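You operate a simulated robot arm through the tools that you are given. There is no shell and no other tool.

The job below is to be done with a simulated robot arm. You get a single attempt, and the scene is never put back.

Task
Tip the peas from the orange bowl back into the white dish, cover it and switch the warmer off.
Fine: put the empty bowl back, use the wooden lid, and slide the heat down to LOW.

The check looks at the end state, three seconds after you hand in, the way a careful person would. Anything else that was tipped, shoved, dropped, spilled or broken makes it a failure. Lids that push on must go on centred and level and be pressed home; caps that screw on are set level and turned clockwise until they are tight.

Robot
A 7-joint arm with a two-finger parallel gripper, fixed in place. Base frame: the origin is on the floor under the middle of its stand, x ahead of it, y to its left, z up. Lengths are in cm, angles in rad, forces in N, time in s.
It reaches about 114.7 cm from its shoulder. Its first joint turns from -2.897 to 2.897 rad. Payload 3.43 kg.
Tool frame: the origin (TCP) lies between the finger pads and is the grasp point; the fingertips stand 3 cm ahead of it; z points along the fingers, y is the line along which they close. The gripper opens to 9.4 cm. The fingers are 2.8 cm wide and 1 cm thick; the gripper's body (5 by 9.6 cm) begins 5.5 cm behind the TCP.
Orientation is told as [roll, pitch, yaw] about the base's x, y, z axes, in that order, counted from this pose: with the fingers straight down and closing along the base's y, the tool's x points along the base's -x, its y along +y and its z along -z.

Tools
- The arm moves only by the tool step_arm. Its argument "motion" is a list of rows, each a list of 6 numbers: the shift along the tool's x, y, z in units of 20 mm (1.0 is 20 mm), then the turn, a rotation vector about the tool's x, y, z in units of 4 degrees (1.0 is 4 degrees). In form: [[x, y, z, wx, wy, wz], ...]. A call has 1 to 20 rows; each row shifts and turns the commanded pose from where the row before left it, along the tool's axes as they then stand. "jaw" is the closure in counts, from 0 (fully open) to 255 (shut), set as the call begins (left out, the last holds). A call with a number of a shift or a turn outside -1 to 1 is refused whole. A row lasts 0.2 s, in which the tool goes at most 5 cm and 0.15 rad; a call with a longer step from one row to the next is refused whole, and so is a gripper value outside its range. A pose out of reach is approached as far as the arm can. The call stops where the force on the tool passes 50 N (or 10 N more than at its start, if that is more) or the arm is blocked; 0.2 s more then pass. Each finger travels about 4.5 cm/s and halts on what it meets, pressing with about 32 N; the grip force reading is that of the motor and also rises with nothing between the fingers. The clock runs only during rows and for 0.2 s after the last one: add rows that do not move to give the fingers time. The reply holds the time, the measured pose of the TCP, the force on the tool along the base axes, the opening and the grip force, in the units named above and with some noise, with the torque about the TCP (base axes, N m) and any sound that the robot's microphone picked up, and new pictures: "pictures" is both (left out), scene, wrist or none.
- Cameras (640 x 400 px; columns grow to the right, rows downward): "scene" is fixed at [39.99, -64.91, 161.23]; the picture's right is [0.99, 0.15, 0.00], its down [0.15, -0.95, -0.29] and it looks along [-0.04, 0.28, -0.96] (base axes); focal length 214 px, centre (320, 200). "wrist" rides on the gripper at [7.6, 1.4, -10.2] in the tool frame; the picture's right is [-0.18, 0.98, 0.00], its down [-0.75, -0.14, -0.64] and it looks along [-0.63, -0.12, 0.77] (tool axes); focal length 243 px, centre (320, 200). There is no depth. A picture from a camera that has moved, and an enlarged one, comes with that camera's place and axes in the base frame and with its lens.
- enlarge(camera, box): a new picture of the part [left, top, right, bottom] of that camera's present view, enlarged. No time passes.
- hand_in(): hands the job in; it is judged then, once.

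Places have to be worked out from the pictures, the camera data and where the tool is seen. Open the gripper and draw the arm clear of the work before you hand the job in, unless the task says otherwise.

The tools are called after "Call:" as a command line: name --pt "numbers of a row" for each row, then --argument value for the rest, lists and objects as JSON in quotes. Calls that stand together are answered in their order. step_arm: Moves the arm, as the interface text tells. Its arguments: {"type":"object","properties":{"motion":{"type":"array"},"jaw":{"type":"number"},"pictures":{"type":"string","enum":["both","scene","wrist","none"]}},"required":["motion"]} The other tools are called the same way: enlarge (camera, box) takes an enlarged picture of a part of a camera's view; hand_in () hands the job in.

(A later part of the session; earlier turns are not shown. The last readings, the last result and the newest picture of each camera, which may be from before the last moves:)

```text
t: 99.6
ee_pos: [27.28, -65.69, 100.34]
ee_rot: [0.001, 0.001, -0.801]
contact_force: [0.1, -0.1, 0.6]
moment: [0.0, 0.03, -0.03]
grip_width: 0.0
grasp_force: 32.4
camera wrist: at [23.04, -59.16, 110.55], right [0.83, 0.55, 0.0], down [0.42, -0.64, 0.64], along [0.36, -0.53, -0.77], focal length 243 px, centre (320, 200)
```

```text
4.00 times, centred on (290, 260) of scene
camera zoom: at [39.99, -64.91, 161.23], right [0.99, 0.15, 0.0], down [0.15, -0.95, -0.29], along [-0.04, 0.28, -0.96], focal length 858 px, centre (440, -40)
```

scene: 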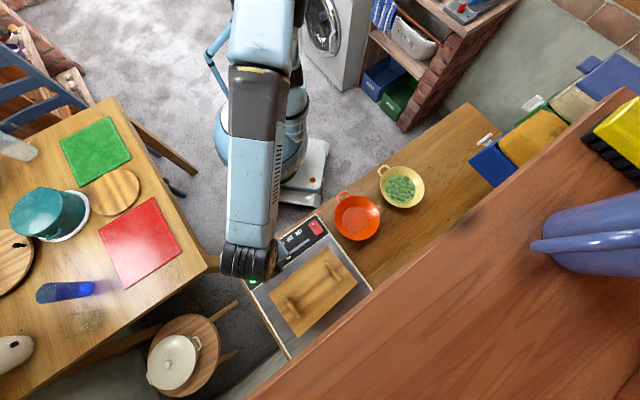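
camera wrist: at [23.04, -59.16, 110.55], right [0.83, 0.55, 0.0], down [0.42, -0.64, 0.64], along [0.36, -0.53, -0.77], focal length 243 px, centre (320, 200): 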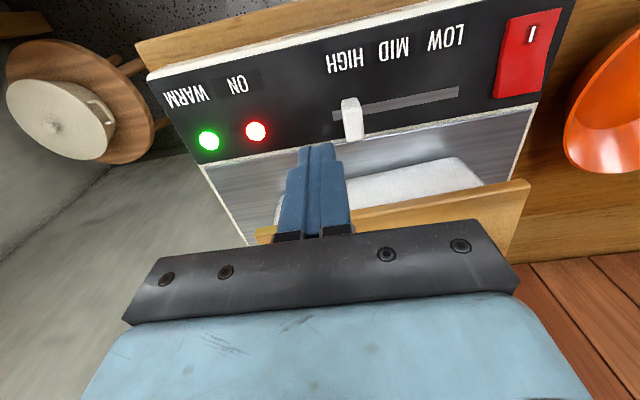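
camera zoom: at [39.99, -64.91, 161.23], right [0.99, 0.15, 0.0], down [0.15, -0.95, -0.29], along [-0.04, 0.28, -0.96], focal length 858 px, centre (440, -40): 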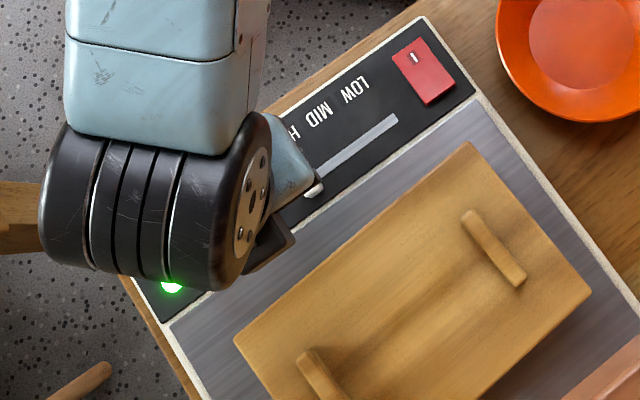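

The closed fingers are lined up about 0.9 cm to the HIGH side of the knob. I'll descend so the tips sit just above the panel.

Call:
step_arm --pt "0 0 0.7 0 0 0" --pt "0 0 0.7 0 0 0" --pt "0 0 0.7 0 0 0" --pt "0 0 0.5 0 0 0" --pt "0 0 0.3 0 0 0" --pt "0 0 0 0 0 0"

Call:
enlarge --camera "wrist" --box '[200, 40, 500, 240]'

```text
t: 101.0
ee_pos: [27.33, -65.55, 94.54]
ee_rot: [-0.002, 0.0, -0.8]
contact_force: [0.0, 0.3, 0.0]
moment: [-0.02, -0.02, -0.02]
grip_width: 0.0
grasp_force: 31.7
camera wrist: at [23.02, -59.11, 104.78], right [0.83, 0.55, 0.0], down [0.42, -0.64, 0.64], along [0.35, -0.53, -0.77], focal length 243 px, centre (320, 200)
```

scene: 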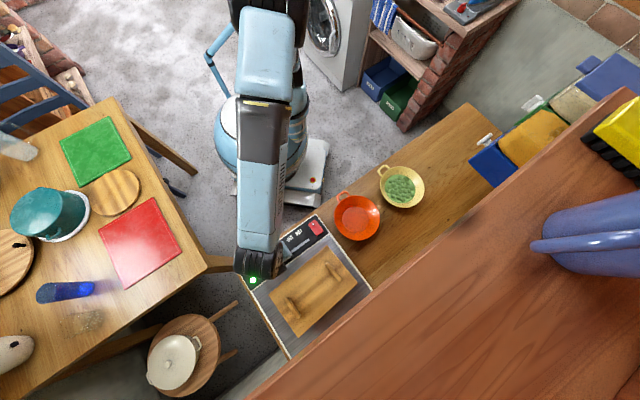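
wrist: 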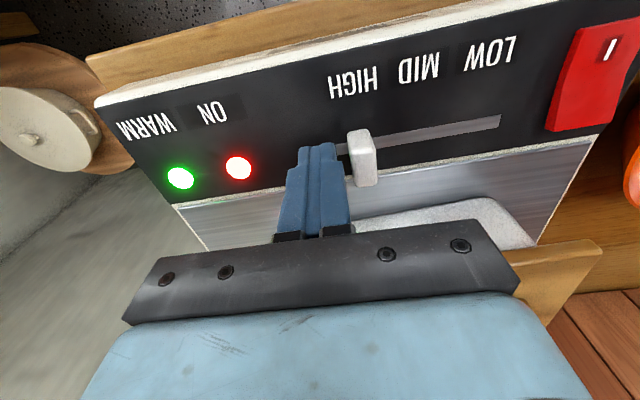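

```text
2.00 times, centred on (350, 140) of wrist
camera zoom: at [23.02, -59.11, 104.78], right [0.83, 0.55, 0.0], down [0.42, -0.64, 0.64], along [0.35, -0.53, -0.77], focal length 485 px, centre (260, 320)
```

zoom: 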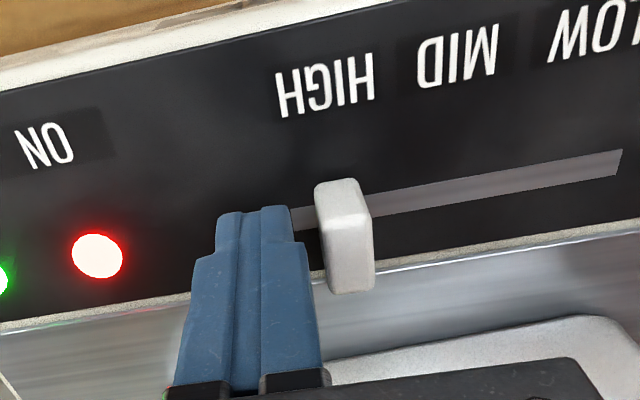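

Fingers are beside the knob and clear of the panel. Pushing toward LOW, 5 cm first.

Call:
step_arm --pt "0 0.25 0 0 0 0" --pt "0 0.25 0 0 0 0" --pt "0 0.25 0 0 0 0" --pt "0 0.25 0 0 0 0" --pt "0 0.25 0 0 0 0" --pt "0 0.25 0 0 0 0" --pt "0 0.25 0 0 0 0" --pt "0 0.25 0 0 0 0" --pt "0 0.25 0 0 0 0" --pt "0 0.25 0 0 0 0"

Call:
enlarge --camera "wrist" --box '[200, 20, 500, 220]'

```text
t: 103.2
ee_pos: [31.08, -62.07, 94.59]
ee_rot: [0.002, 0.0, -0.799]
contact_force: [0.1, -0.2, 0.1]
moment: [-0.02, 0.0, 0.0]
grip_width: 0.01
grasp_force: 31.6
camera wrist: at [26.75, -55.62, 104.82], right [0.83, 0.55, 0.0], down [0.42, -0.64, 0.64], along [0.36, -0.53, -0.77], focal length 243 px, centre (320, 200)
```

scene: 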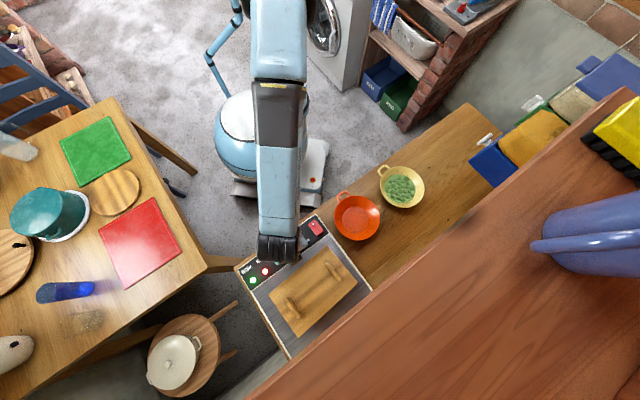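
wrist: 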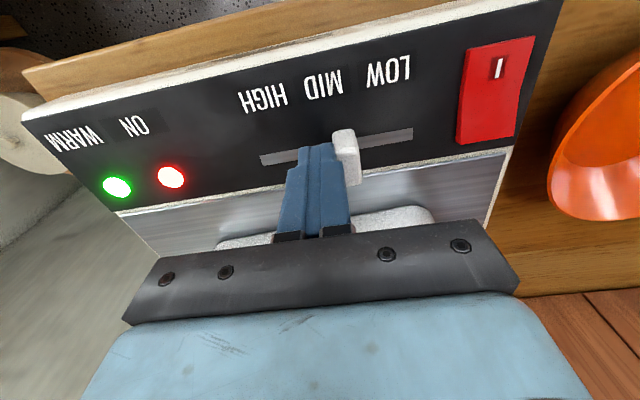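

```text
2.00 times, centred on (350, 120) of wrist
camera zoom: at [26.75, -55.62, 104.82], right [0.83, 0.55, 0.0], down [0.42, -0.64, 0.64], along [0.36, -0.53, -0.77], focal length 485 px, centre (260, 360)
```

zoom: 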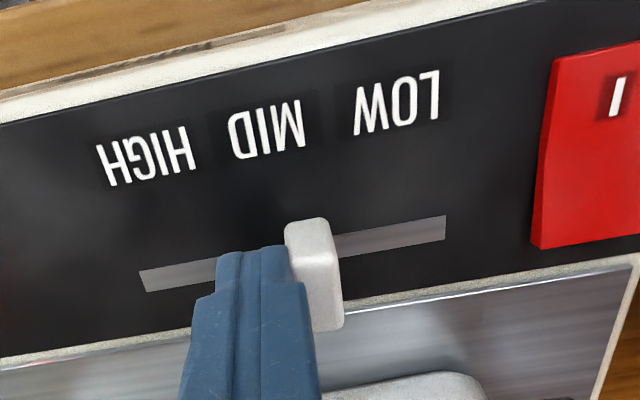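

The knob has slid past MID with almost no resistance. Pushing another 2.4 cm toward LOW.

Call:
step_arm --pt "0 0.25 0 0 0 0" --pt "0 0.25 0 0 0 0" --pt "0 0.25 0 0 0 0" --pt "0 0.25 0 0 0 0" --pt "0 0.2 0 0 0 0" --pt "0 0 0 0 0 0"

Call:
enlarge --camera "wrist" --box '[200, 20, 500, 220]'

```text
t: 104.6
ee_pos: [32.67, -60.42, 94.52]
ee_rot: [0.0, 0.0, -0.799]
contact_force: [-0.8, 0.1, 0.6]
moment: [-0.01, 0.03, -0.02]
grip_width: 0.03
grasp_force: 31.8
camera wrist: at [28.36, -53.94, 104.78], right [0.83, 0.55, 0.0], down [0.42, -0.64, 0.64], along [0.36, -0.53, -0.77], focal length 243 px, centre (320, 200)
```

scene: 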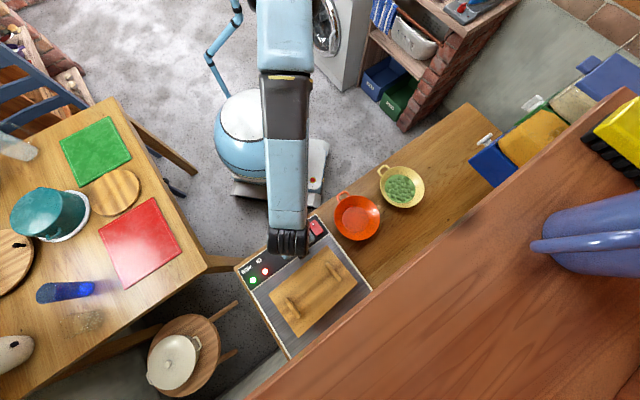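
wrist: 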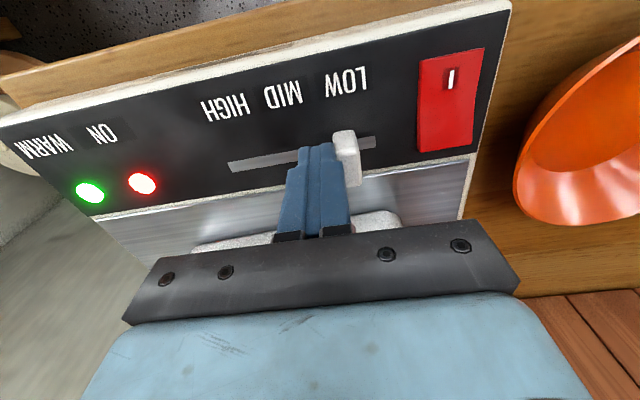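

```text
2.00 times, centred on (350, 120) of wrist
camera zoom: at [28.36, -53.94, 104.78], right [0.83, 0.55, 0.0], down [0.42, -0.64, 0.64], along [0.36, -0.53, -0.77], focal length 485 px, centre (260, 360)
```

zoom: 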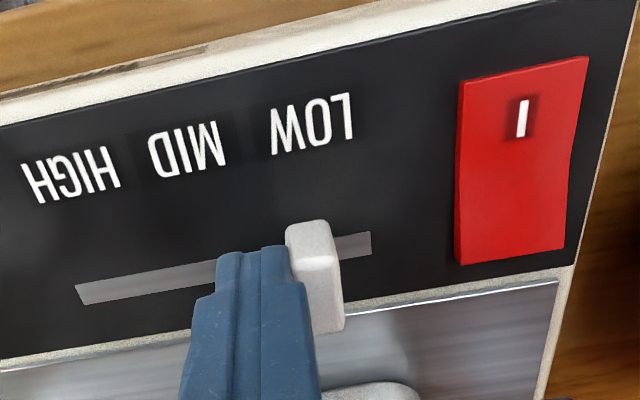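

The knob is at about 80% of the slot; LOW corresponds to about 86% (mirror of HIGH's 14%). Nudging 0.6 cm further.

Call:
step_arm --pt "0 0.15 0 0 0 0" --pt "0 0.15 0 0 0 0" --pt "0 0 0 0 0 0" --pictures "wrist"

Call:
enlarge --camera "wrist" --box '[200, 20, 500, 220]'

```text
t: 105.4
ee_pos: [33.05, -60.2, 94.51]
ee_rot: [-0.001, 0.001, -0.799]
contact_force: [-3.4, -5.8, -2.7]
moment: [-0.2, 0.09, 0.02]
grip_width: 0.0
grasp_force: 32.0
camera wrist: at [28.72, -53.61, 104.78], right [0.83, 0.55, 0.0], down [0.42, -0.64, 0.64], along [0.35, -0.54, -0.77], focal length 243 px, centre (320, 200)
```

wrist: 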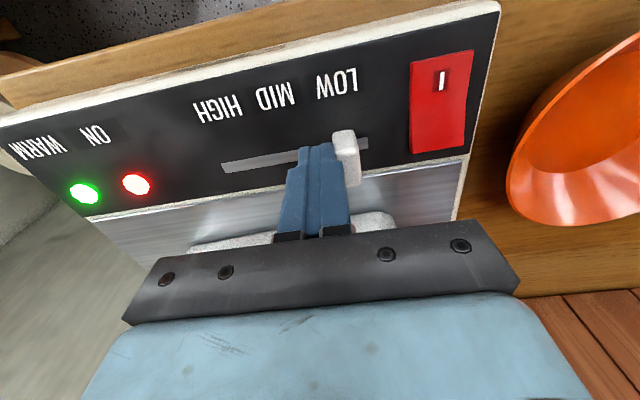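

```text
2.00 times, centred on (350, 120) of wrist
camera zoom: at [28.72, -53.61, 104.78], right [0.83, 0.55, 0.0], down [0.42, -0.64, 0.64], along [0.35, -0.54, -0.77], focal length 485 px, centre (260, 360)
```

zoom: 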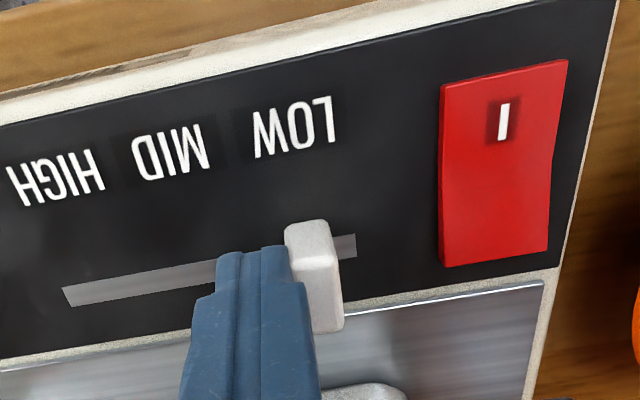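

A 7 N resistance shows the slider is at its end stop at LOW. I'll back off and rise to verify.

Call:
step_arm --pt "0 -0.4 0 0 0 0" --pt "0 -0.4 0 0 0 0" --pt "0 0 -0.7 0 0 0" --pt "0 0 -0.8 0 0 0" --pt "0 0 -0.8 0 0 0" --pt "0 0 -0.7 0 0 0" --pt "0 0 0 0 0 0"

Call:
enlarge --camera "wrist" --box '[160, 20, 500, 220]'

```text
t: 107.0
ee_pos: [31.99, -61.22, 100.47]
ee_rot: [0.001, 0.001, -0.799]
contact_force: [-0.4, -0.4, -0.2]
moment: [-0.01, 0.03, 0.01]
grip_width: 0.0
grasp_force: 32.1
camera wrist: at [27.73, -54.68, 110.66], right [0.83, 0.55, 0.0], down [0.42, -0.64, 0.64], along [0.35, -0.53, -0.77], focal length 243 px, centre (320, 200)
```

scene: 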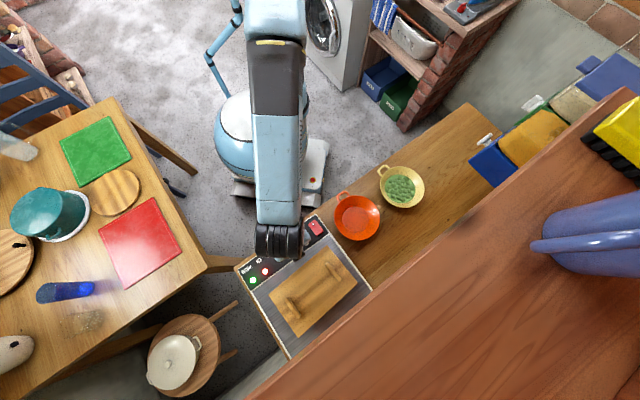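
wrist: 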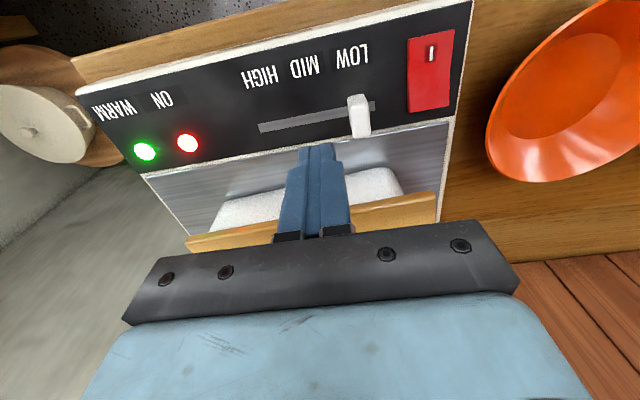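

```text
1.88 times, centred on (330, 120) of wrist
camera zoom: at [27.73, -54.68, 110.66], right [0.83, 0.55, 0.0], down [0.42, -0.64, 0.64], along [0.35, -0.53, -0.77], focal length 457 px, centre (301, 351)
```

zoom: 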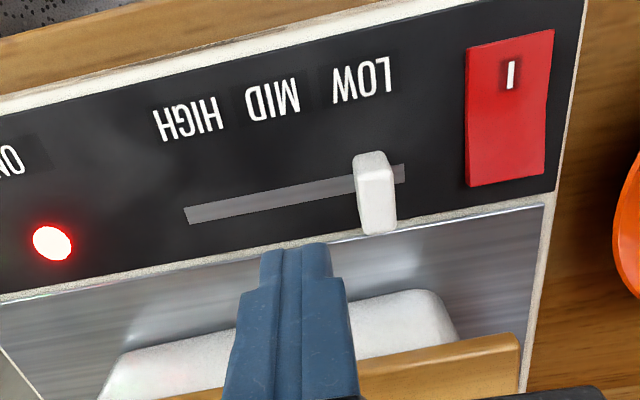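

Slider is at LOW. The red rocker is in the "I" (on) position with its far end raised, at about (38.5,-55.5,91.3). I'll move over the far half and press it down to switch off.

Call:
step_arm --pt "0.1 0.88 0 0 0 0" --pt "0.1 0.88 0 0 0 0" --pt "0.1 0.88 0 0 0 0" --pt "0.1 0.88 0 0 0 0" --pt "0.1 0.88 0 0 0 0" --pt "0 0 0.6 0 0 0" --pt "0 0 0.6 0 0 0" --pt "0 0 0.3 0 0 0" --pt "0 0 0 0 0 0"

Call:
enlarge --camera "wrist" --box '[200, 40, 500, 240]'

Call:
enlarge --camera "scene" --box '[270, 200, 370, 290]'

```text
t: 109.0
ee_pos: [37.45, -54.19, 97.45]
ee_rot: [0.0, 0.001, -0.799]
contact_force: [-0.5, 0.7, 0.2]
moment: [0.02, 0.0, 0.0]
grip_width: 0.0
grasp_force: 32.4
camera wrist: at [33.22, -47.77, 107.71], right [0.83, 0.55, 0.0], down [0.42, -0.64, 0.64], along [0.35, -0.54, -0.77], focal length 243 px, centre (320, 200)
```

scene: 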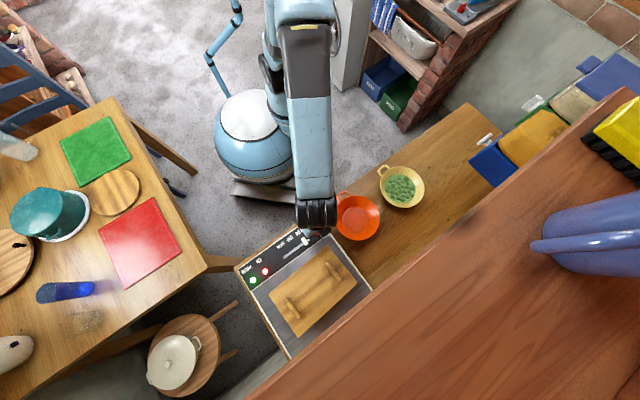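
wrist: 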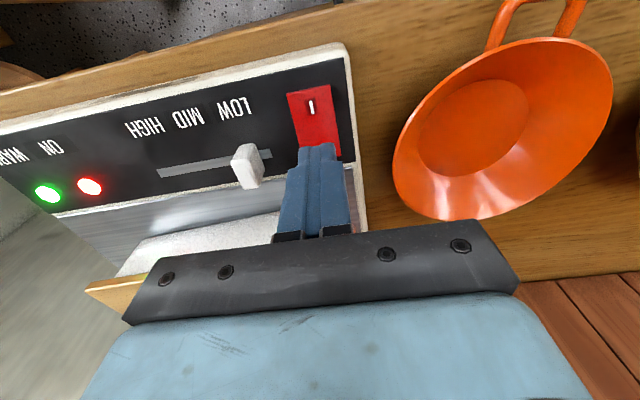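

```text
2.00 times, centred on (350, 140) of wrist
camera zoom: at [33.22, -47.77, 107.71], right [0.83, 0.55, 0.0], down [0.42, -0.64, 0.64], along [0.35, -0.54, -0.77], focal length 485 px, centre (260, 320)
```

zoom: 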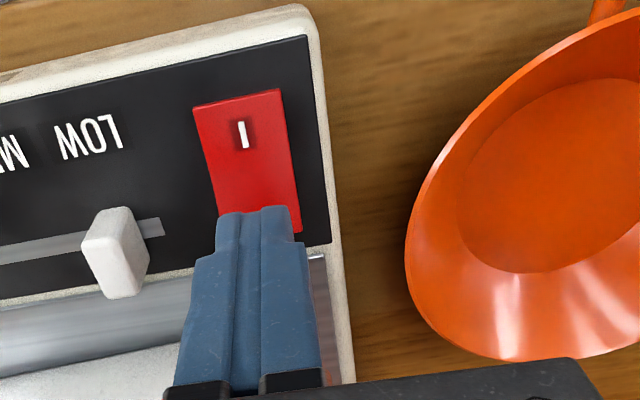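

```text
4.44 times, centred on (320, 245) of scene
camera zoom: at [39.99, -64.91, 161.23], right [0.99, 0.15, 0.0], down [0.15, -0.95, -0.29], along [-0.04, 0.28, -0.96], focal length 953 px, centre (320, 0)
```

zoom: 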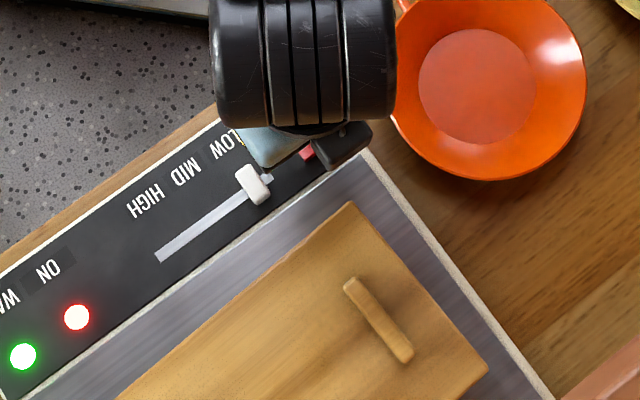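

The press point lands on the far part of the rocker. Descending, then pressing in small steps while watching force, sound and the lamps.

Call:
step_arm --pt "0 0 0.5 0 0 0" --pt "0 0 0.4 0 0 0" --pt "0 0 0.3 0 0 0" --pt "0 0 0.1 0 0 0" --pt "0 0 0 0 0 0" --pictures "none"

Call:
step_arm --pt "0 0 0.1 0 0 0" --pt "0 0 0.1 0 0 0" --pt "0 0 0 0 0 0"

```text
t: 110.2
ee_pos: [37.58, -54.32, 94.9]
ee_rot: [-0.002, 0.001, -0.799]
contact_force: [0.7, 1.4, 0.9]
moment: [0.02, 0.02, 0.01]
grip_width: 0.01
grasp_force: 31.9
```

```text
t: 111.0
ee_pos: [37.58, -54.27, 94.54]
ee_rot: [0.002, -0.001, -0.799]
contact_force: [0.4, -0.7, 0.6]
moment: [-0.01, -0.02, 0.04]
grip_width: 0.01
grasp_force: 31.5
camera wrist: at [33.33, -47.81, 104.73], right [0.83, 0.55, 0.0], down [0.42, -0.64, 0.64], along [0.35, -0.54, -0.77], focal length 243 px, centre (320, 200)
```

scene: 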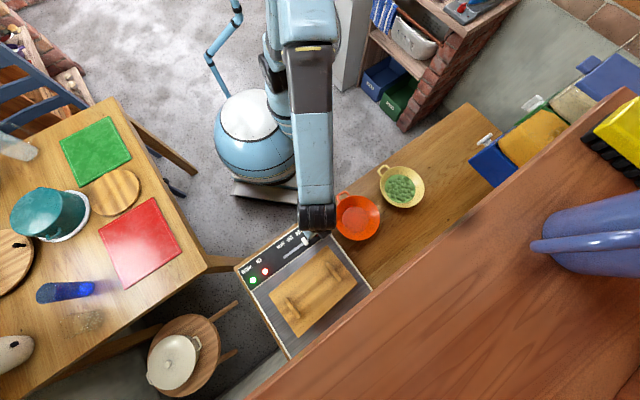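
wrist: 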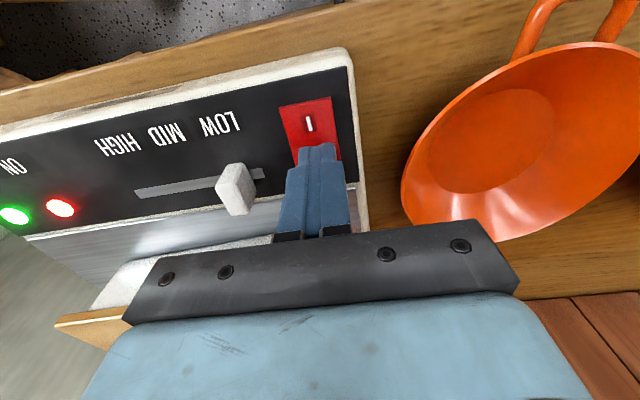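

No contact yet at tip z≈91.5. Continuing down in 2 mm steps.

Call:
step_arm --pt "0 0 0.1 0 0 0" --pt "0 0 0.1 0 0 0" --pt "0 0 0 0 0 0" --pictures "none"

Call:
step_arm --pt "0 0 0.1 0 0 0" --pt "0 0 0 0 0 0" --pictures "wrist"

```text
t: 111.8
ee_pos: [37.72, -54.24, 94.19]
ee_rot: [0.001, -0.003, -0.799]
contact_force: [1.5, 1.9, 18.9]
moment: [0.17, 0.05, -0.12]
grip_width: 0.0
grasp_force: 31.8
```

```text
t: 112.3
ee_pos: [37.61, -54.35, 94.27]
ee_rot: [-0.003, -0.002, -0.799]
contact_force: [-3.1, 5.1, 8.8]
moment: [0.33, 0.15, -0.04]
grip_width: 0.01
grasp_force: 32.6
stopped in row 2: the force on the tool passed its limit at 52 N (the readings are from after the stop); the commanded pose is now the measured one
camera wrist: at [33.34, -47.81, 104.45], right [0.83, 0.55, 0.0], down [0.42, -0.64, 0.65], along [0.36, -0.54, -0.76], focal length 243 px, centre (320, 200)
```

wrist: 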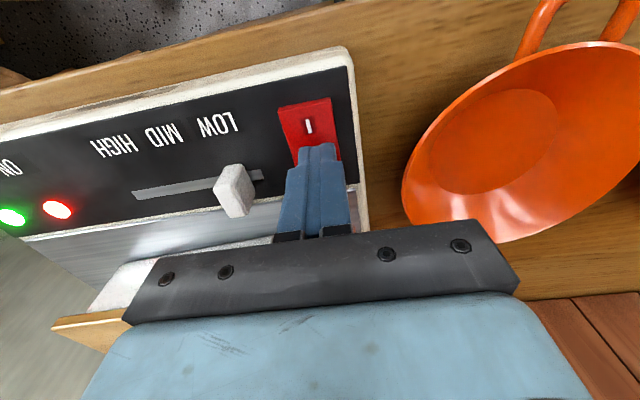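

It hit a hard limit without toggling: the contact was at mid-rocker and the lamps are still on. I'll back up and look closely at which end of the rocker is raised.

Call:
step_arm --pt "0 0 -0.3 0 0 0" --pt "0 0 -0.6 0 0 0" --pt "0 0 -0.6 0 0 0" --pt "0.5 -0.6 -0.6 0 0 0" --pt "0.5 -0.6 -0.2 0 0 0" --pt "0.5 -0.6 0 0 0 0" --pt "0.5 -0.6 0 0 0 0" --pt "0.5 -0.6 0 0 0 0" --pt "0 0 0 0 -1 0" --pt "0 0 0 0 -1 0" --pt "0 0 0 0 -1 0" --pt "0 0 0 0 -1 0" --pt "0 0 0 0 -1 0"

Call:
enlarge --camera "wrist" --box '[300, 60, 460, 180]'

```text
t: 115.1
ee_pos: [29.82, -54.98, 98.75]
ee_rot: [0.0, -0.354, -0.799]
contact_force: [0.7, 0.0, -0.6]
moment: [0.01, 0.03, -0.04]
grip_width: 0.0
grasp_force: 32.2
camera wrist: at [23.47, -46.3, 105.78], right [0.83, 0.56, 0.06], down [0.24, -0.44, 0.86], along [0.51, -0.7, -0.5], focal length 243 px, centre (320, 200)
```

scene: 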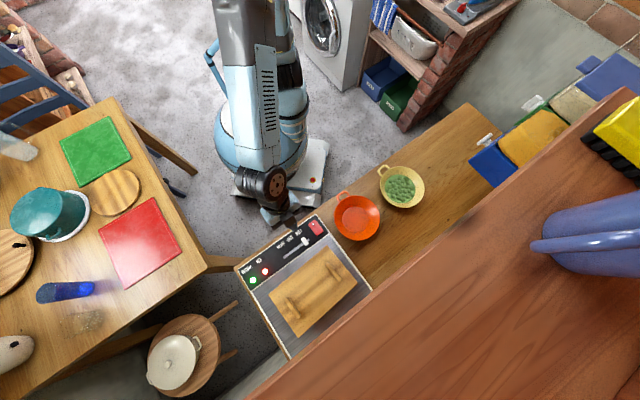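
wrist: 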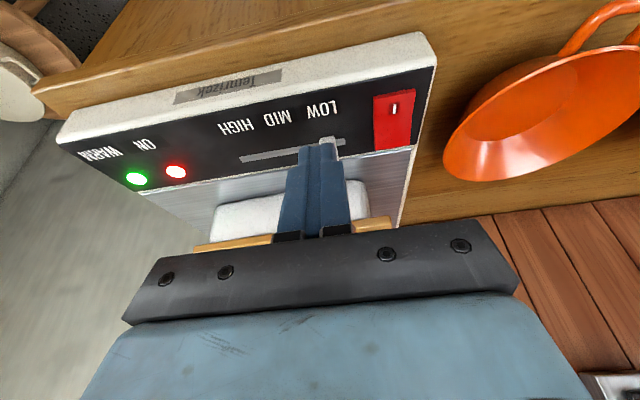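

```text
3.33 times, centred on (380, 120) of wrist
camera zoom: at [23.47, -46.3, 105.78], right [0.83, 0.56, 0.06], down [0.24, -0.44, 0.86], along [0.51, -0.7, -0.5], focal length 809 px, centre (120, 467)
```

zoom: 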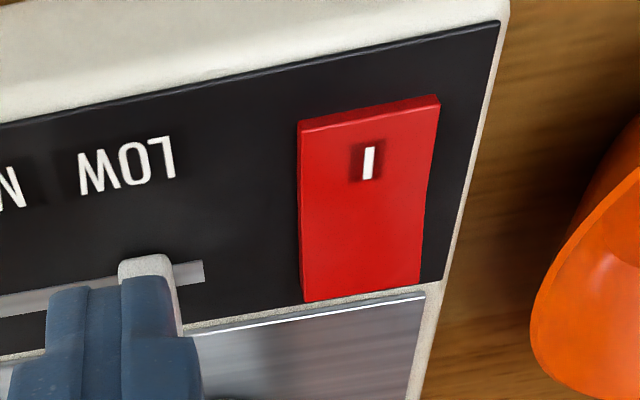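

Call:
enlarge --camera "wrist" --box '[366, 80, 426, 160]'

Call:
enlarge --camera "scene" --box '[295, 212, 335, 240]'

```text
5.00 times, centred on (396, 120) of wrist
camera zoom: at [23.47, -46.3, 105.78], right [0.83, 0.56, 0.06], down [0.24, -0.44, 0.86], along [0.51, -0.7, -0.5], focal length 1213 px, centre (-60, 600)
```

zoom: 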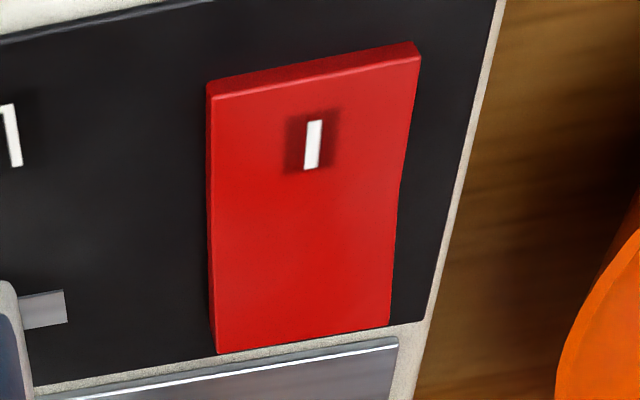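

```text
14.29 times, centred on (315, 226) of scene
camera zoom: at [39.99, -64.91, 161.23], right [0.99, 0.15, 0.0], down [0.15, -0.95, -0.29], along [-0.04, 0.28, -0.96], focal length 3064 px, centre (391, -171)
```

zoom: 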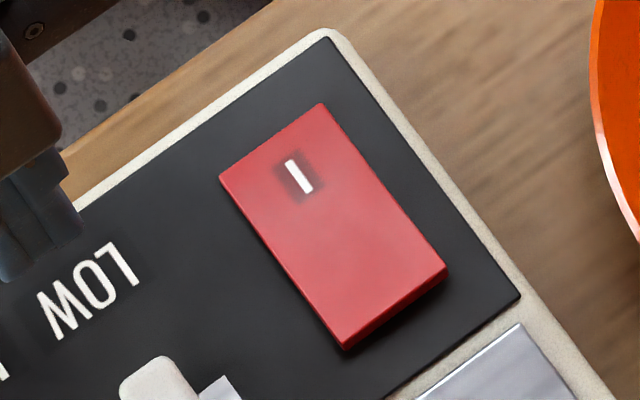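

The far end of the rocker is the raised one, but the flat fingertip was bearing on the pivot ridge. I'll tilt the tool 16° so only the fingertip's far edge contacts the far end of the rocker.

Call:
step_arm --pt "0 0 0 0 1 0" --pt "0 0 0 0 1 0" --pt "0 0 0 0 1 0" --pt "0 0 0 0 1 0" --pt "0 0 0 0 1 0" --pt "0 0 0 0 1 0" --pt "0 0 0 0 1 0" --pt "0 0 0 0 1 0" --pt "0 0 0 0 1 0" --pt "-0.71 0.745 -0.04 0 0 0" --pt "-0.71 0.745 -0.04 0 0 0" --pt "-0.71 0.745 -0.04 0 0 0" --pt "-0.71 0.745 -0.04 0 0 0" --pt "0 0 0 0 0 0"

Call:
enlarge --camera "wrist" --box '[200, 40, 440, 220]'

Call:
enlarge --camera "scene" --box '[290, 205, 350, 255]'

```text
t: 118.1
ee_pos: [38.05, -54.84, 97.4]
ee_rot: [-0.001, 0.277, -0.8]
contact_force: [0.1, 0.7, 0.5]
moment: [0.0, -0.04, 0.03]
grip_width: 0.0
grasp_force: 32.1
camera wrist: at [35.88, -50.57, 109.37], right [0.83, 0.56, -0.05], down [0.53, -0.74, 0.41], along [0.19, -0.37, -0.91], focal length 243 px, centre (320, 200)
```

scene: 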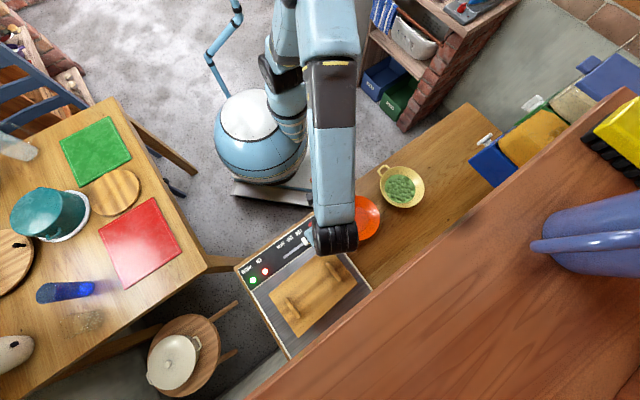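
wrist: 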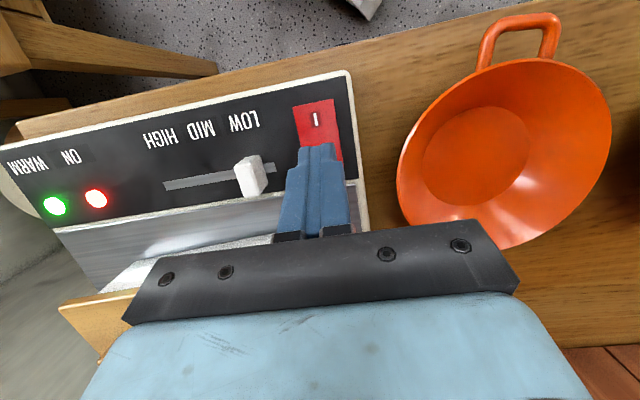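

```text
2.22 times, centred on (320, 130) of wrist
camera zoom: at [35.88, -50.57, 109.37], right [0.83, 0.56, -0.05], down [0.53, -0.74, 0.41], along [0.19, -0.37, -0.91], focal length 539 px, centre (320, 356)
```

zoom: 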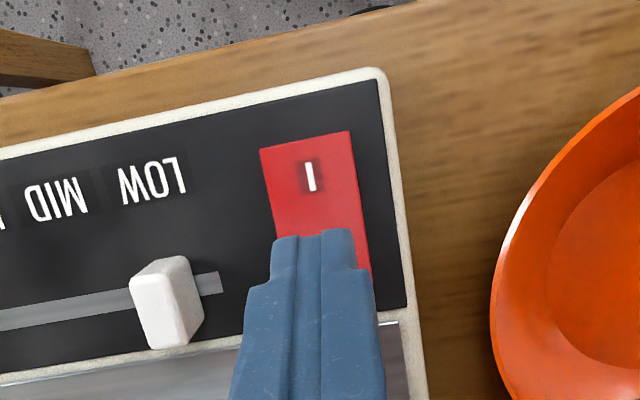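

```text
8.00 times, centred on (320, 230) of scene
camera zoom: at [39.99, -64.91, 161.23], right [0.99, 0.15, 0.0], down [0.15, -0.95, -0.29], along [-0.04, 0.28, -0.96], focal length 1716 px, centre (320, -40)
```

zoom: 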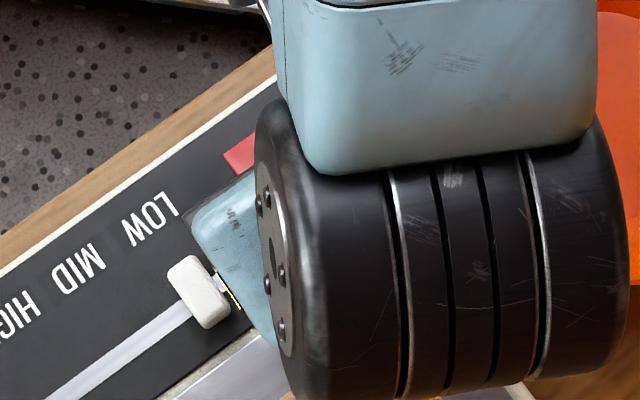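

Fingertip's far edge is over the far end of the rocker. Descending toward it.

Call:
step_arm --pt "-0.11 0 0.385 0 0 0" --pt "-0.11 0 0.385 0 0 0" --pt "-0.083 0 0.288 0 0 0" --pt "0 0 0 0 0 0" --pictures "none"

Call:
step_arm --pt "-0.028 0 0.096 0 0 0" --pt "-0.028 0 0.096 0 0 0" --pt "0 0 0 0 0 0" --pictures "none"

```text
t: 119.1
ee_pos: [38.0, -54.86, 95.29]
ee_rot: [-0.001, 0.275, -0.799]
contact_force: [0.2, 0.1, 0.1]
moment: [0.01, -0.01, -0.01]
grip_width: 0.0
grasp_force: 32.6
```

```text
t: 119.9
ee_pos: [38.04, -54.81, 94.89]
ee_rot: [-0.001, 0.275, -0.799]
contact_force: [0.5, -0.2, -0.2]
moment: [-0.05, -0.03, -0.01]
grip_width: 0.02
grasp_force: 32.1
```

Call:
step_arm --pt "-0.028 0 0.096 0 0 0" --pt "-0.028 0 0.096 0 0 0" --pt "0 0 0 0 0 0" --pictures "none"

Call:
step_arm --pt "-0.028 0 0.096 0 0 0" --pt "0 0 0 0 0 0" --pictures "wrist"

```text
t: 120.7
ee_pos: [38.06, -54.9, 94.41]
ee_rot: [-0.004, 0.276, -0.8]
contact_force: [0.5, -0.1, 0.3]
moment: [0.0, -0.02, 0.0]
grip_width: 0.04
grasp_force: 31.9
```

```text
t: 121.3
ee_pos: [38.04, -54.93, 94.28]
ee_rot: [-0.002, 0.276, -0.799]
contact_force: [0.3, -0.4, -0.1]
moment: [-0.01, -0.05, 0.0]
grip_width: 0.02
grasp_force: 32.0
camera wrist: at [35.94, -50.57, 106.26], right [0.83, 0.56, -0.05], down [0.53, -0.74, 0.41], along [0.19, -0.37, -0.91], focal length 243 px, centre (320, 200)
```

wrist: 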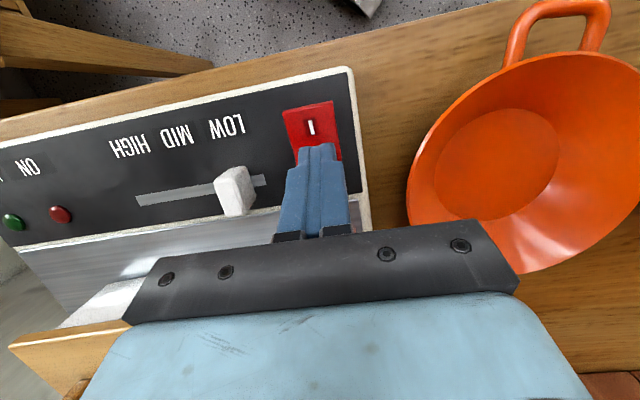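

Both lamps are now dark, so the warmer is off. I'll rise straight up and inspect everything.

Call:
step_arm --pt "0.11 0 -0.385 0 0 0" --pt "0.22 0 -0.77 0 0 0" --pt "0.27 0 -0.96 0 0 0" --pt "0.27 0 -0.96 0 0 0" --pt "0 0 0 0 -1 0" --pt "0 0 0 0 -1 0" --pt "0 0 0 0 -1 0" --pt "0 0 0 0 -1 0" --pt "0.5 -0.5 -0.3 0 0 0" --pt "0.5 -0.5 -0.3 0 0 0" --pt "0 0 0 0 0 0"

Call:
enlarge --camera "wrist" --box '[0, 20, 460, 260]'

Call:
enlarge --camera "scene" --box '[230, 200, 380, 360]'

```text
t: 123.7
ee_pos: [35.16, -54.71, 101.84]
ee_rot: [-0.001, -0.004, -0.799]
contact_force: [0.3, -0.9, 0.0]
moment: [0.01, -0.01, 0.02]
grip_width: 0.0
grasp_force: 31.3
camera wrist: at [30.85, -48.24, 112.1], right [0.83, 0.55, 0.0], down [0.42, -0.64, 0.64], along [0.36, -0.54, -0.76], focal length 243 px, centre (320, 200)
```

scene: 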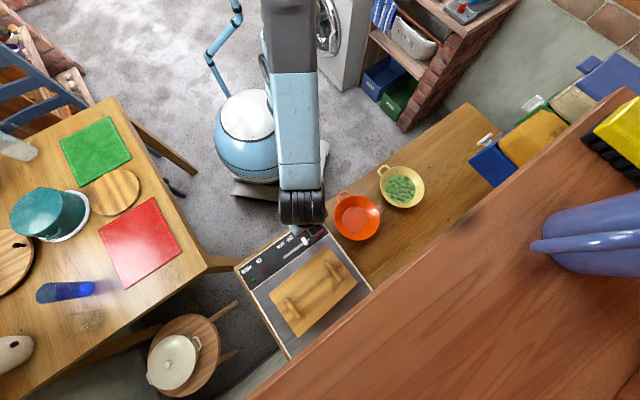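
wrist: 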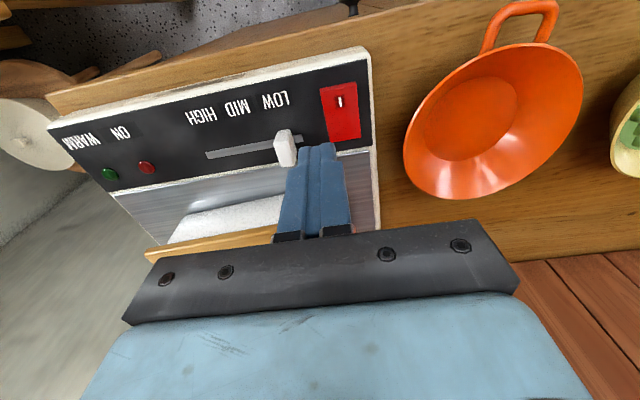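

```text
1.39 times, centred on (230, 140) of wrist
camera zoom: at [30.85, -48.24, 112.1], right [0.83, 0.55, 0.0], down [0.42, -0.64, 0.64], along [0.36, -0.54, -0.76], focal length 338 px, centre (445, 284)
```

zoom: 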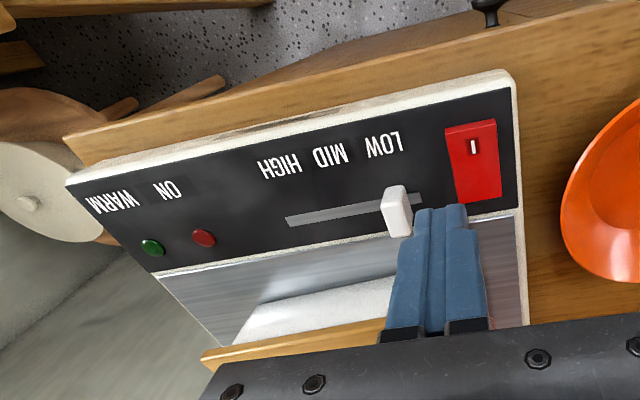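

```text
2.50 times, centred on (305, 280) of scene
camera zoom: at [39.99, -64.91, 161.23], right [0.99, 0.15, 0.0], down [0.15, -0.95, -0.29], along [-0.04, 0.28, -0.96], focal length 536 px, centre (358, 0)
```

zoom: 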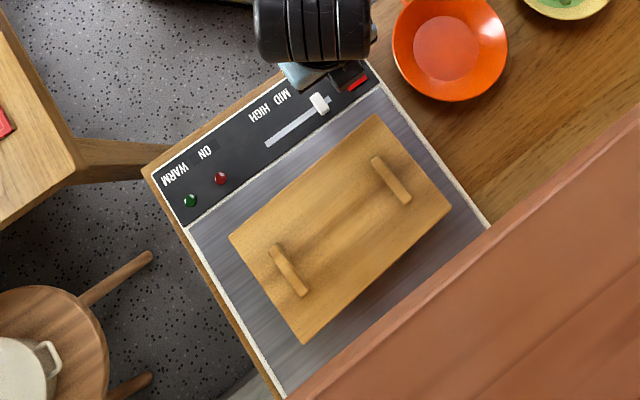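

Lamps are out, the slider is at LOW and the lid is in place. I'll press the lid gently at its centre to make sure it's fully home, moving up and over it first.

Call:
step_arm --pt "0 0 -0.9 0 0 0" --pt "0 0 -0.9 0 0 0" --pt "0 0 -0.6 0 0 0" --pt "-0.83 -0.5 0 0 0 0" --pt "-0.83 -0.5 0 0 0 0" --pt "-0.83 -0.5 0 0 0 0" --pt "-0.83 -0.5 0 0 0 0" --pt "-0.83 -0.5 0 0 0 0" --pt "-0.83 -0.5 0 0 0 0" --pt "-0.83 -0.5 0 0 0 0" --pt "-0.83 -0.5 0 0 0 0" --pt "-0.83 -0.5 0 0 0 0" --pt "0 0 0 0 0 0"

Call:
enlarge --camera "wrist" --box '[60, 0, 560, 260]'

```text
t: 126.5
ee_pos: [39.29, -71.81, 106.73]
ee_rot: [-0.001, -0.004, -0.8]
contact_force: [-0.5, -0.5, 0.1]
moment: [0.02, 0.02, 0.0]
grip_width: 0.0
grasp_force: 31.6
camera wrist: at [34.92, -65.3, 116.94], right [0.83, 0.55, 0.0], down [0.42, -0.64, 0.64], along [0.36, -0.54, -0.76], focal length 243 px, centre (320, 200)
```

scene: 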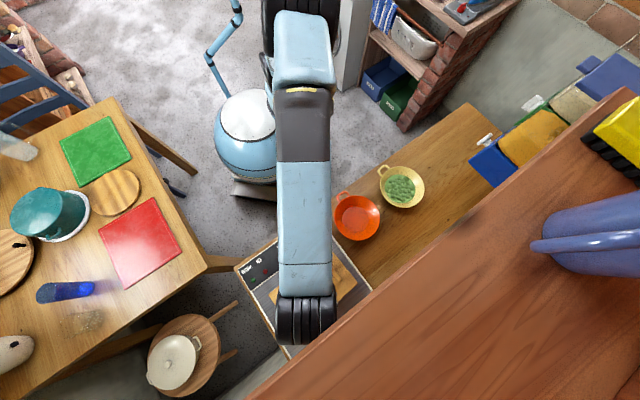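
wrist: 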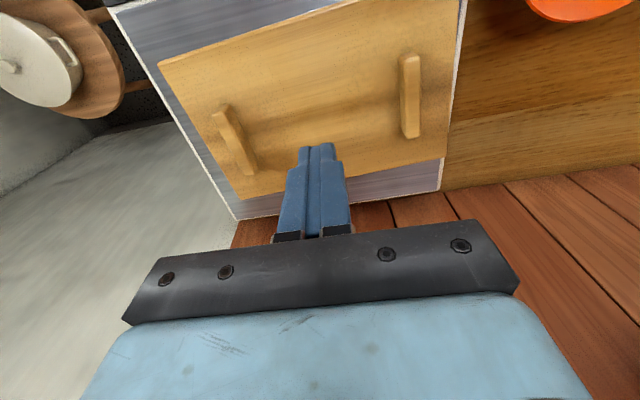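

```text
1.28 times, centred on (310, 130) of wrist
camera zoom: at [34.92, -65.3, 116.94], right [0.83, 0.55, 0.0], down [0.42, -0.64, 0.64], along [0.36, -0.54, -0.76], focal length 311 px, centre (333, 290)
```

zoom: 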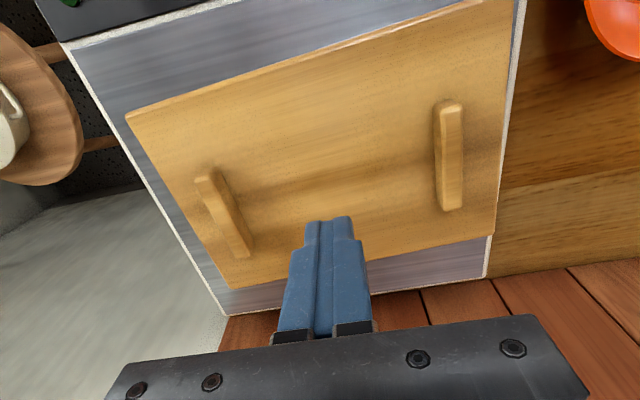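

All measured lid corners come out at the same height (about 96.2), so it's level. Pressing lightly at the centre.

Call:
step_arm --pt "0 0 0.8 0 0 0" --pt "0 0 0.8 0 0 0" --pt "0 0 0.8 0 0 0" --pt "0 0 0.5 0 0 0" --pt "0 0 0.2 0 0 0" --pt "0 0 0 0 0 0" --pictures "none"

Call:
step_arm --pt "0 0 0.1 0 0 0" --pt "0 0 0.1 0 0 0" --pt "0 0 0 0 0 0" --pictures "none"

```text
t: 127.9
ee_pos: [39.25, -71.78, 100.43]
ee_rot: [-0.001, -0.004, -0.798]
contact_force: [-0.2, 0.9, 0.1]
moment: [0.01, 0.03, -0.04]
grip_width: 0.0
grasp_force: 31.8
```

```text
t: 128.7
ee_pos: [39.25, -71.81, 100.08]
ee_rot: [-0.001, -0.004, -0.8]
contact_force: [0.1, 0.2, -0.4]
moment: [0.03, 0.02, -0.01]
grip_width: 0.0
grasp_force: 32.2
```

Call:
step_arm --pt "0 0 0.08 0 0 0" --pt "0 0 0.08 0 0 0" --pt "0 0 0 0 0 0" --pictures "none"

```text
t: 129.5
ee_pos: [39.24, -71.83, 99.78]
ee_rot: [-0.002, -0.005, -0.8]
contact_force: [0.3, -0.1, 4.1]
moment: [0.0, -0.01, 0.0]
grip_width: 0.0
grasp_force: 31.7
```

Contact at lid-top z≈96.8, exactly as expected. A slightly firmer press.

Call:
step_arm --pt "0 0 0.04 0 0 0" --pt "0 0 0.04 0 0 0" --pt "0 0 0 0 0 0" --pictures "none"

```text
t: 130.3
ee_pos: [39.3, -71.74, 99.82]
ee_rot: [-0.001, -0.007, -0.801]
contact_force: [5.1, -2.9, 20.4]
moment: [0.12, 0.03, -0.07]
grip_width: 0.0
grasp_force: 31.5
```

Firm 20 N press with no give, so the lid is fully seated. Lifting straight off and backing away to clear the work.

Call:
step_arm --pt "0 0 -0.1 0 0 0" --pt "0 0 -0.5 0 0 0" --pt "0 0 -0.9 0 0 0" --pt "0 0 -0.9 0 0 0" --pt "0 0 -0.9 0 0 0" --pt "0.5 0 -0.4 0 0 0" --pt "0.9 0.2 0 0 0 0" --pt "0.9 0.2 0 0 0 0" --pt "0.9 0.2 -0.2 0 0 0" --pt "0.9 0.2 -0.4 0 0 0" --pt "0.9 0.2 -0.6 0 0 0" --pt "0.9 0.2 -0.8 0 0 0" --pt "0.9 0.2 -0.9 0 0 0" --pt "0.9 0.2 -0.9 0 0 0" --pt "0.9 0.2 -0.9 0 0 0" --pt "0.9 0.2 -0.9 0 0 0" --pt "0.9 0.2 -0.9 0 0 0" --pt "0.9 0.2 -0.9 0 0 0"

Call:
enlarge --camera "scene" --box '[230, 180, 430, 360]'

Call:
enlarge --camera "scene" --box '[260, 230, 370, 340]'

```text
t: 134.1
ee_pos: [26.95, -52.14, 121.66]
ee_rot: [0.0, -0.003, -0.799]
contact_force: [0.5, -0.1, -1.4]
moment: [0.01, 0.02, 0.02]
grip_width: 0.0
grasp_force: 32.0
camera wrist: at [22.61, -45.67, 132.0], right [0.83, 0.55, 0.0], down [0.42, -0.64, 0.64], along [0.36, -0.54, -0.76], focal length 243 px, centre (320, 200)
```

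scene: 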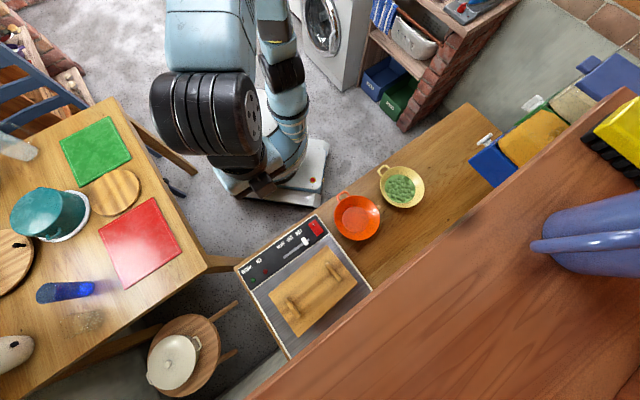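
wrist: 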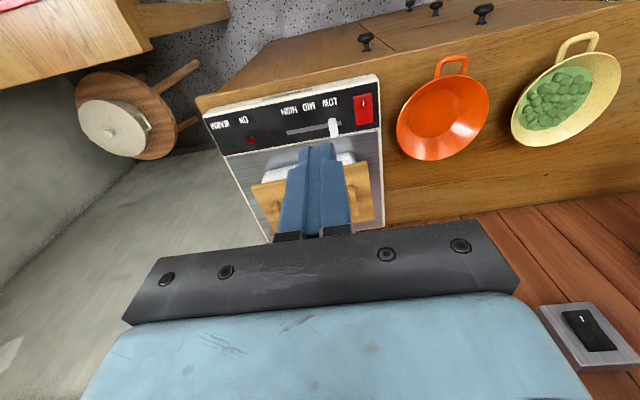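

```text
2.22 times, centred on (330, 270) of scene
camera zoom: at [39.99, -64.91, 161.23], right [0.99, 0.15, 0.0], down [0.15, -0.95, -0.29], along [-0.04, 0.28, -0.96], focal length 477 px, centre (298, 44)
```

zoom: 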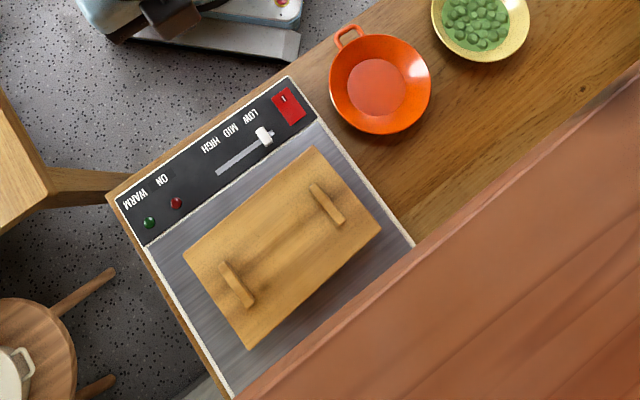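

```text
3.64 times, centred on (315, 285) of scene
camera zoom: at [39.99, -64.91, 161.23], right [0.99, 0.15, 0.0], down [0.15, -0.95, -0.29], along [-0.04, 0.28, -0.96], focal length 780 px, centre (338, -109)
```

zoom: 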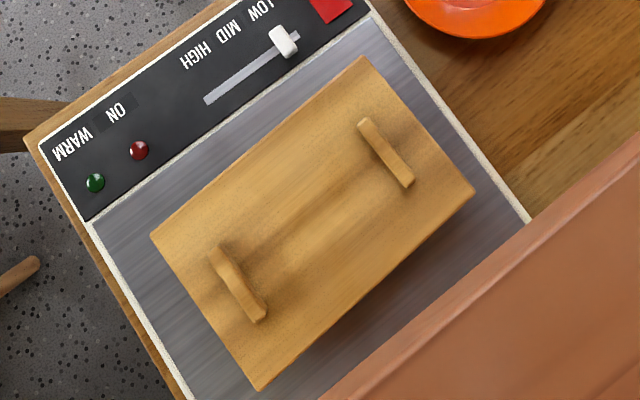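

Everything checks out: lid centred on the dish, slider at LOW, lamps off, orange bowl empty on its spot, no spills. I'll open the gripper and draw back a little more.

Call:
step_arm --pt "0.3 0 -0.8 0 0 0" --pt "0.3 0 -0.8 0 0 0" --pt "0.3 0 -0.8 0 0 0" --pt "0 0 -0.5 0 0 0" --pt "0 0 0 0 0 0" --pt "0 0 0 0 0 0" --jaw 0

Call:
enlarge --camera "wrist" --box '[150, 40, 500, 240]'

```text
t: 135.5
ee_pos: [25.58, -50.72, 127.56]
ee_rot: [-0.001, -0.003, -0.801]
contact_force: [0.0, 0.1, 0.4]
moment: [-0.02, -0.03, 0.03]
grip_width: 9.38
grasp_force: 0.2
camera wrist: at [21.25, -44.33, 137.8], right [0.83, 0.55, 0.0], down [0.42, -0.64, 0.65], along [0.36, -0.54, -0.76], focal length 243 px, centre (320, 200)
```

scene: 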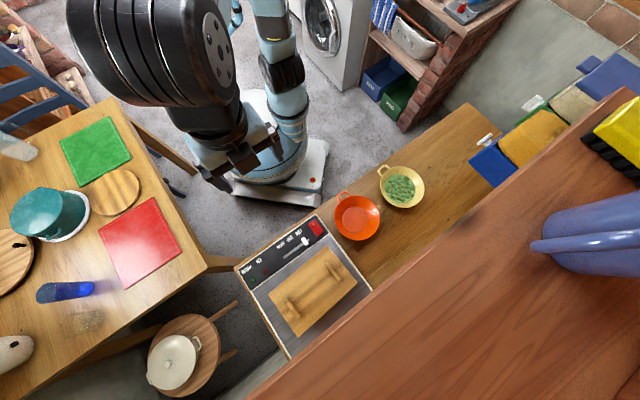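
wrist: 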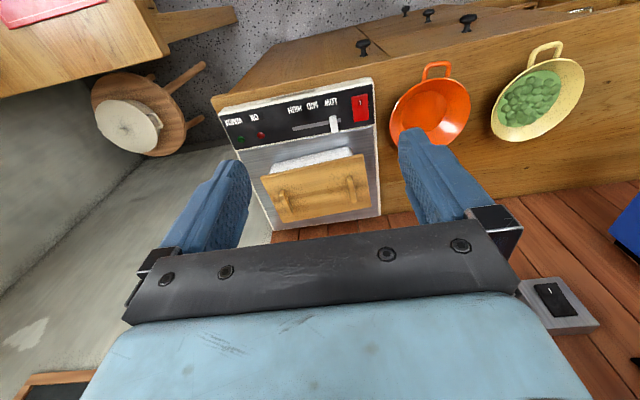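

```text
1.83 times, centred on (325, 140) of wrist
camera zoom: at [21.25, -44.33, 137.8], right [0.83, 0.55, 0.0], down [0.42, -0.64, 0.65], along [0.36, -0.54, -0.76], focal length 444 px, centre (311, 310)
```

zoom: 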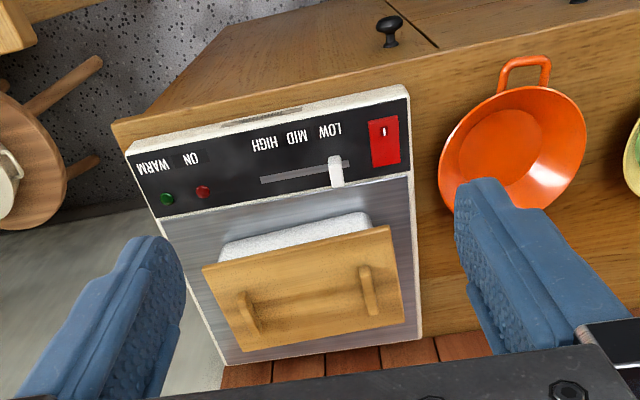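

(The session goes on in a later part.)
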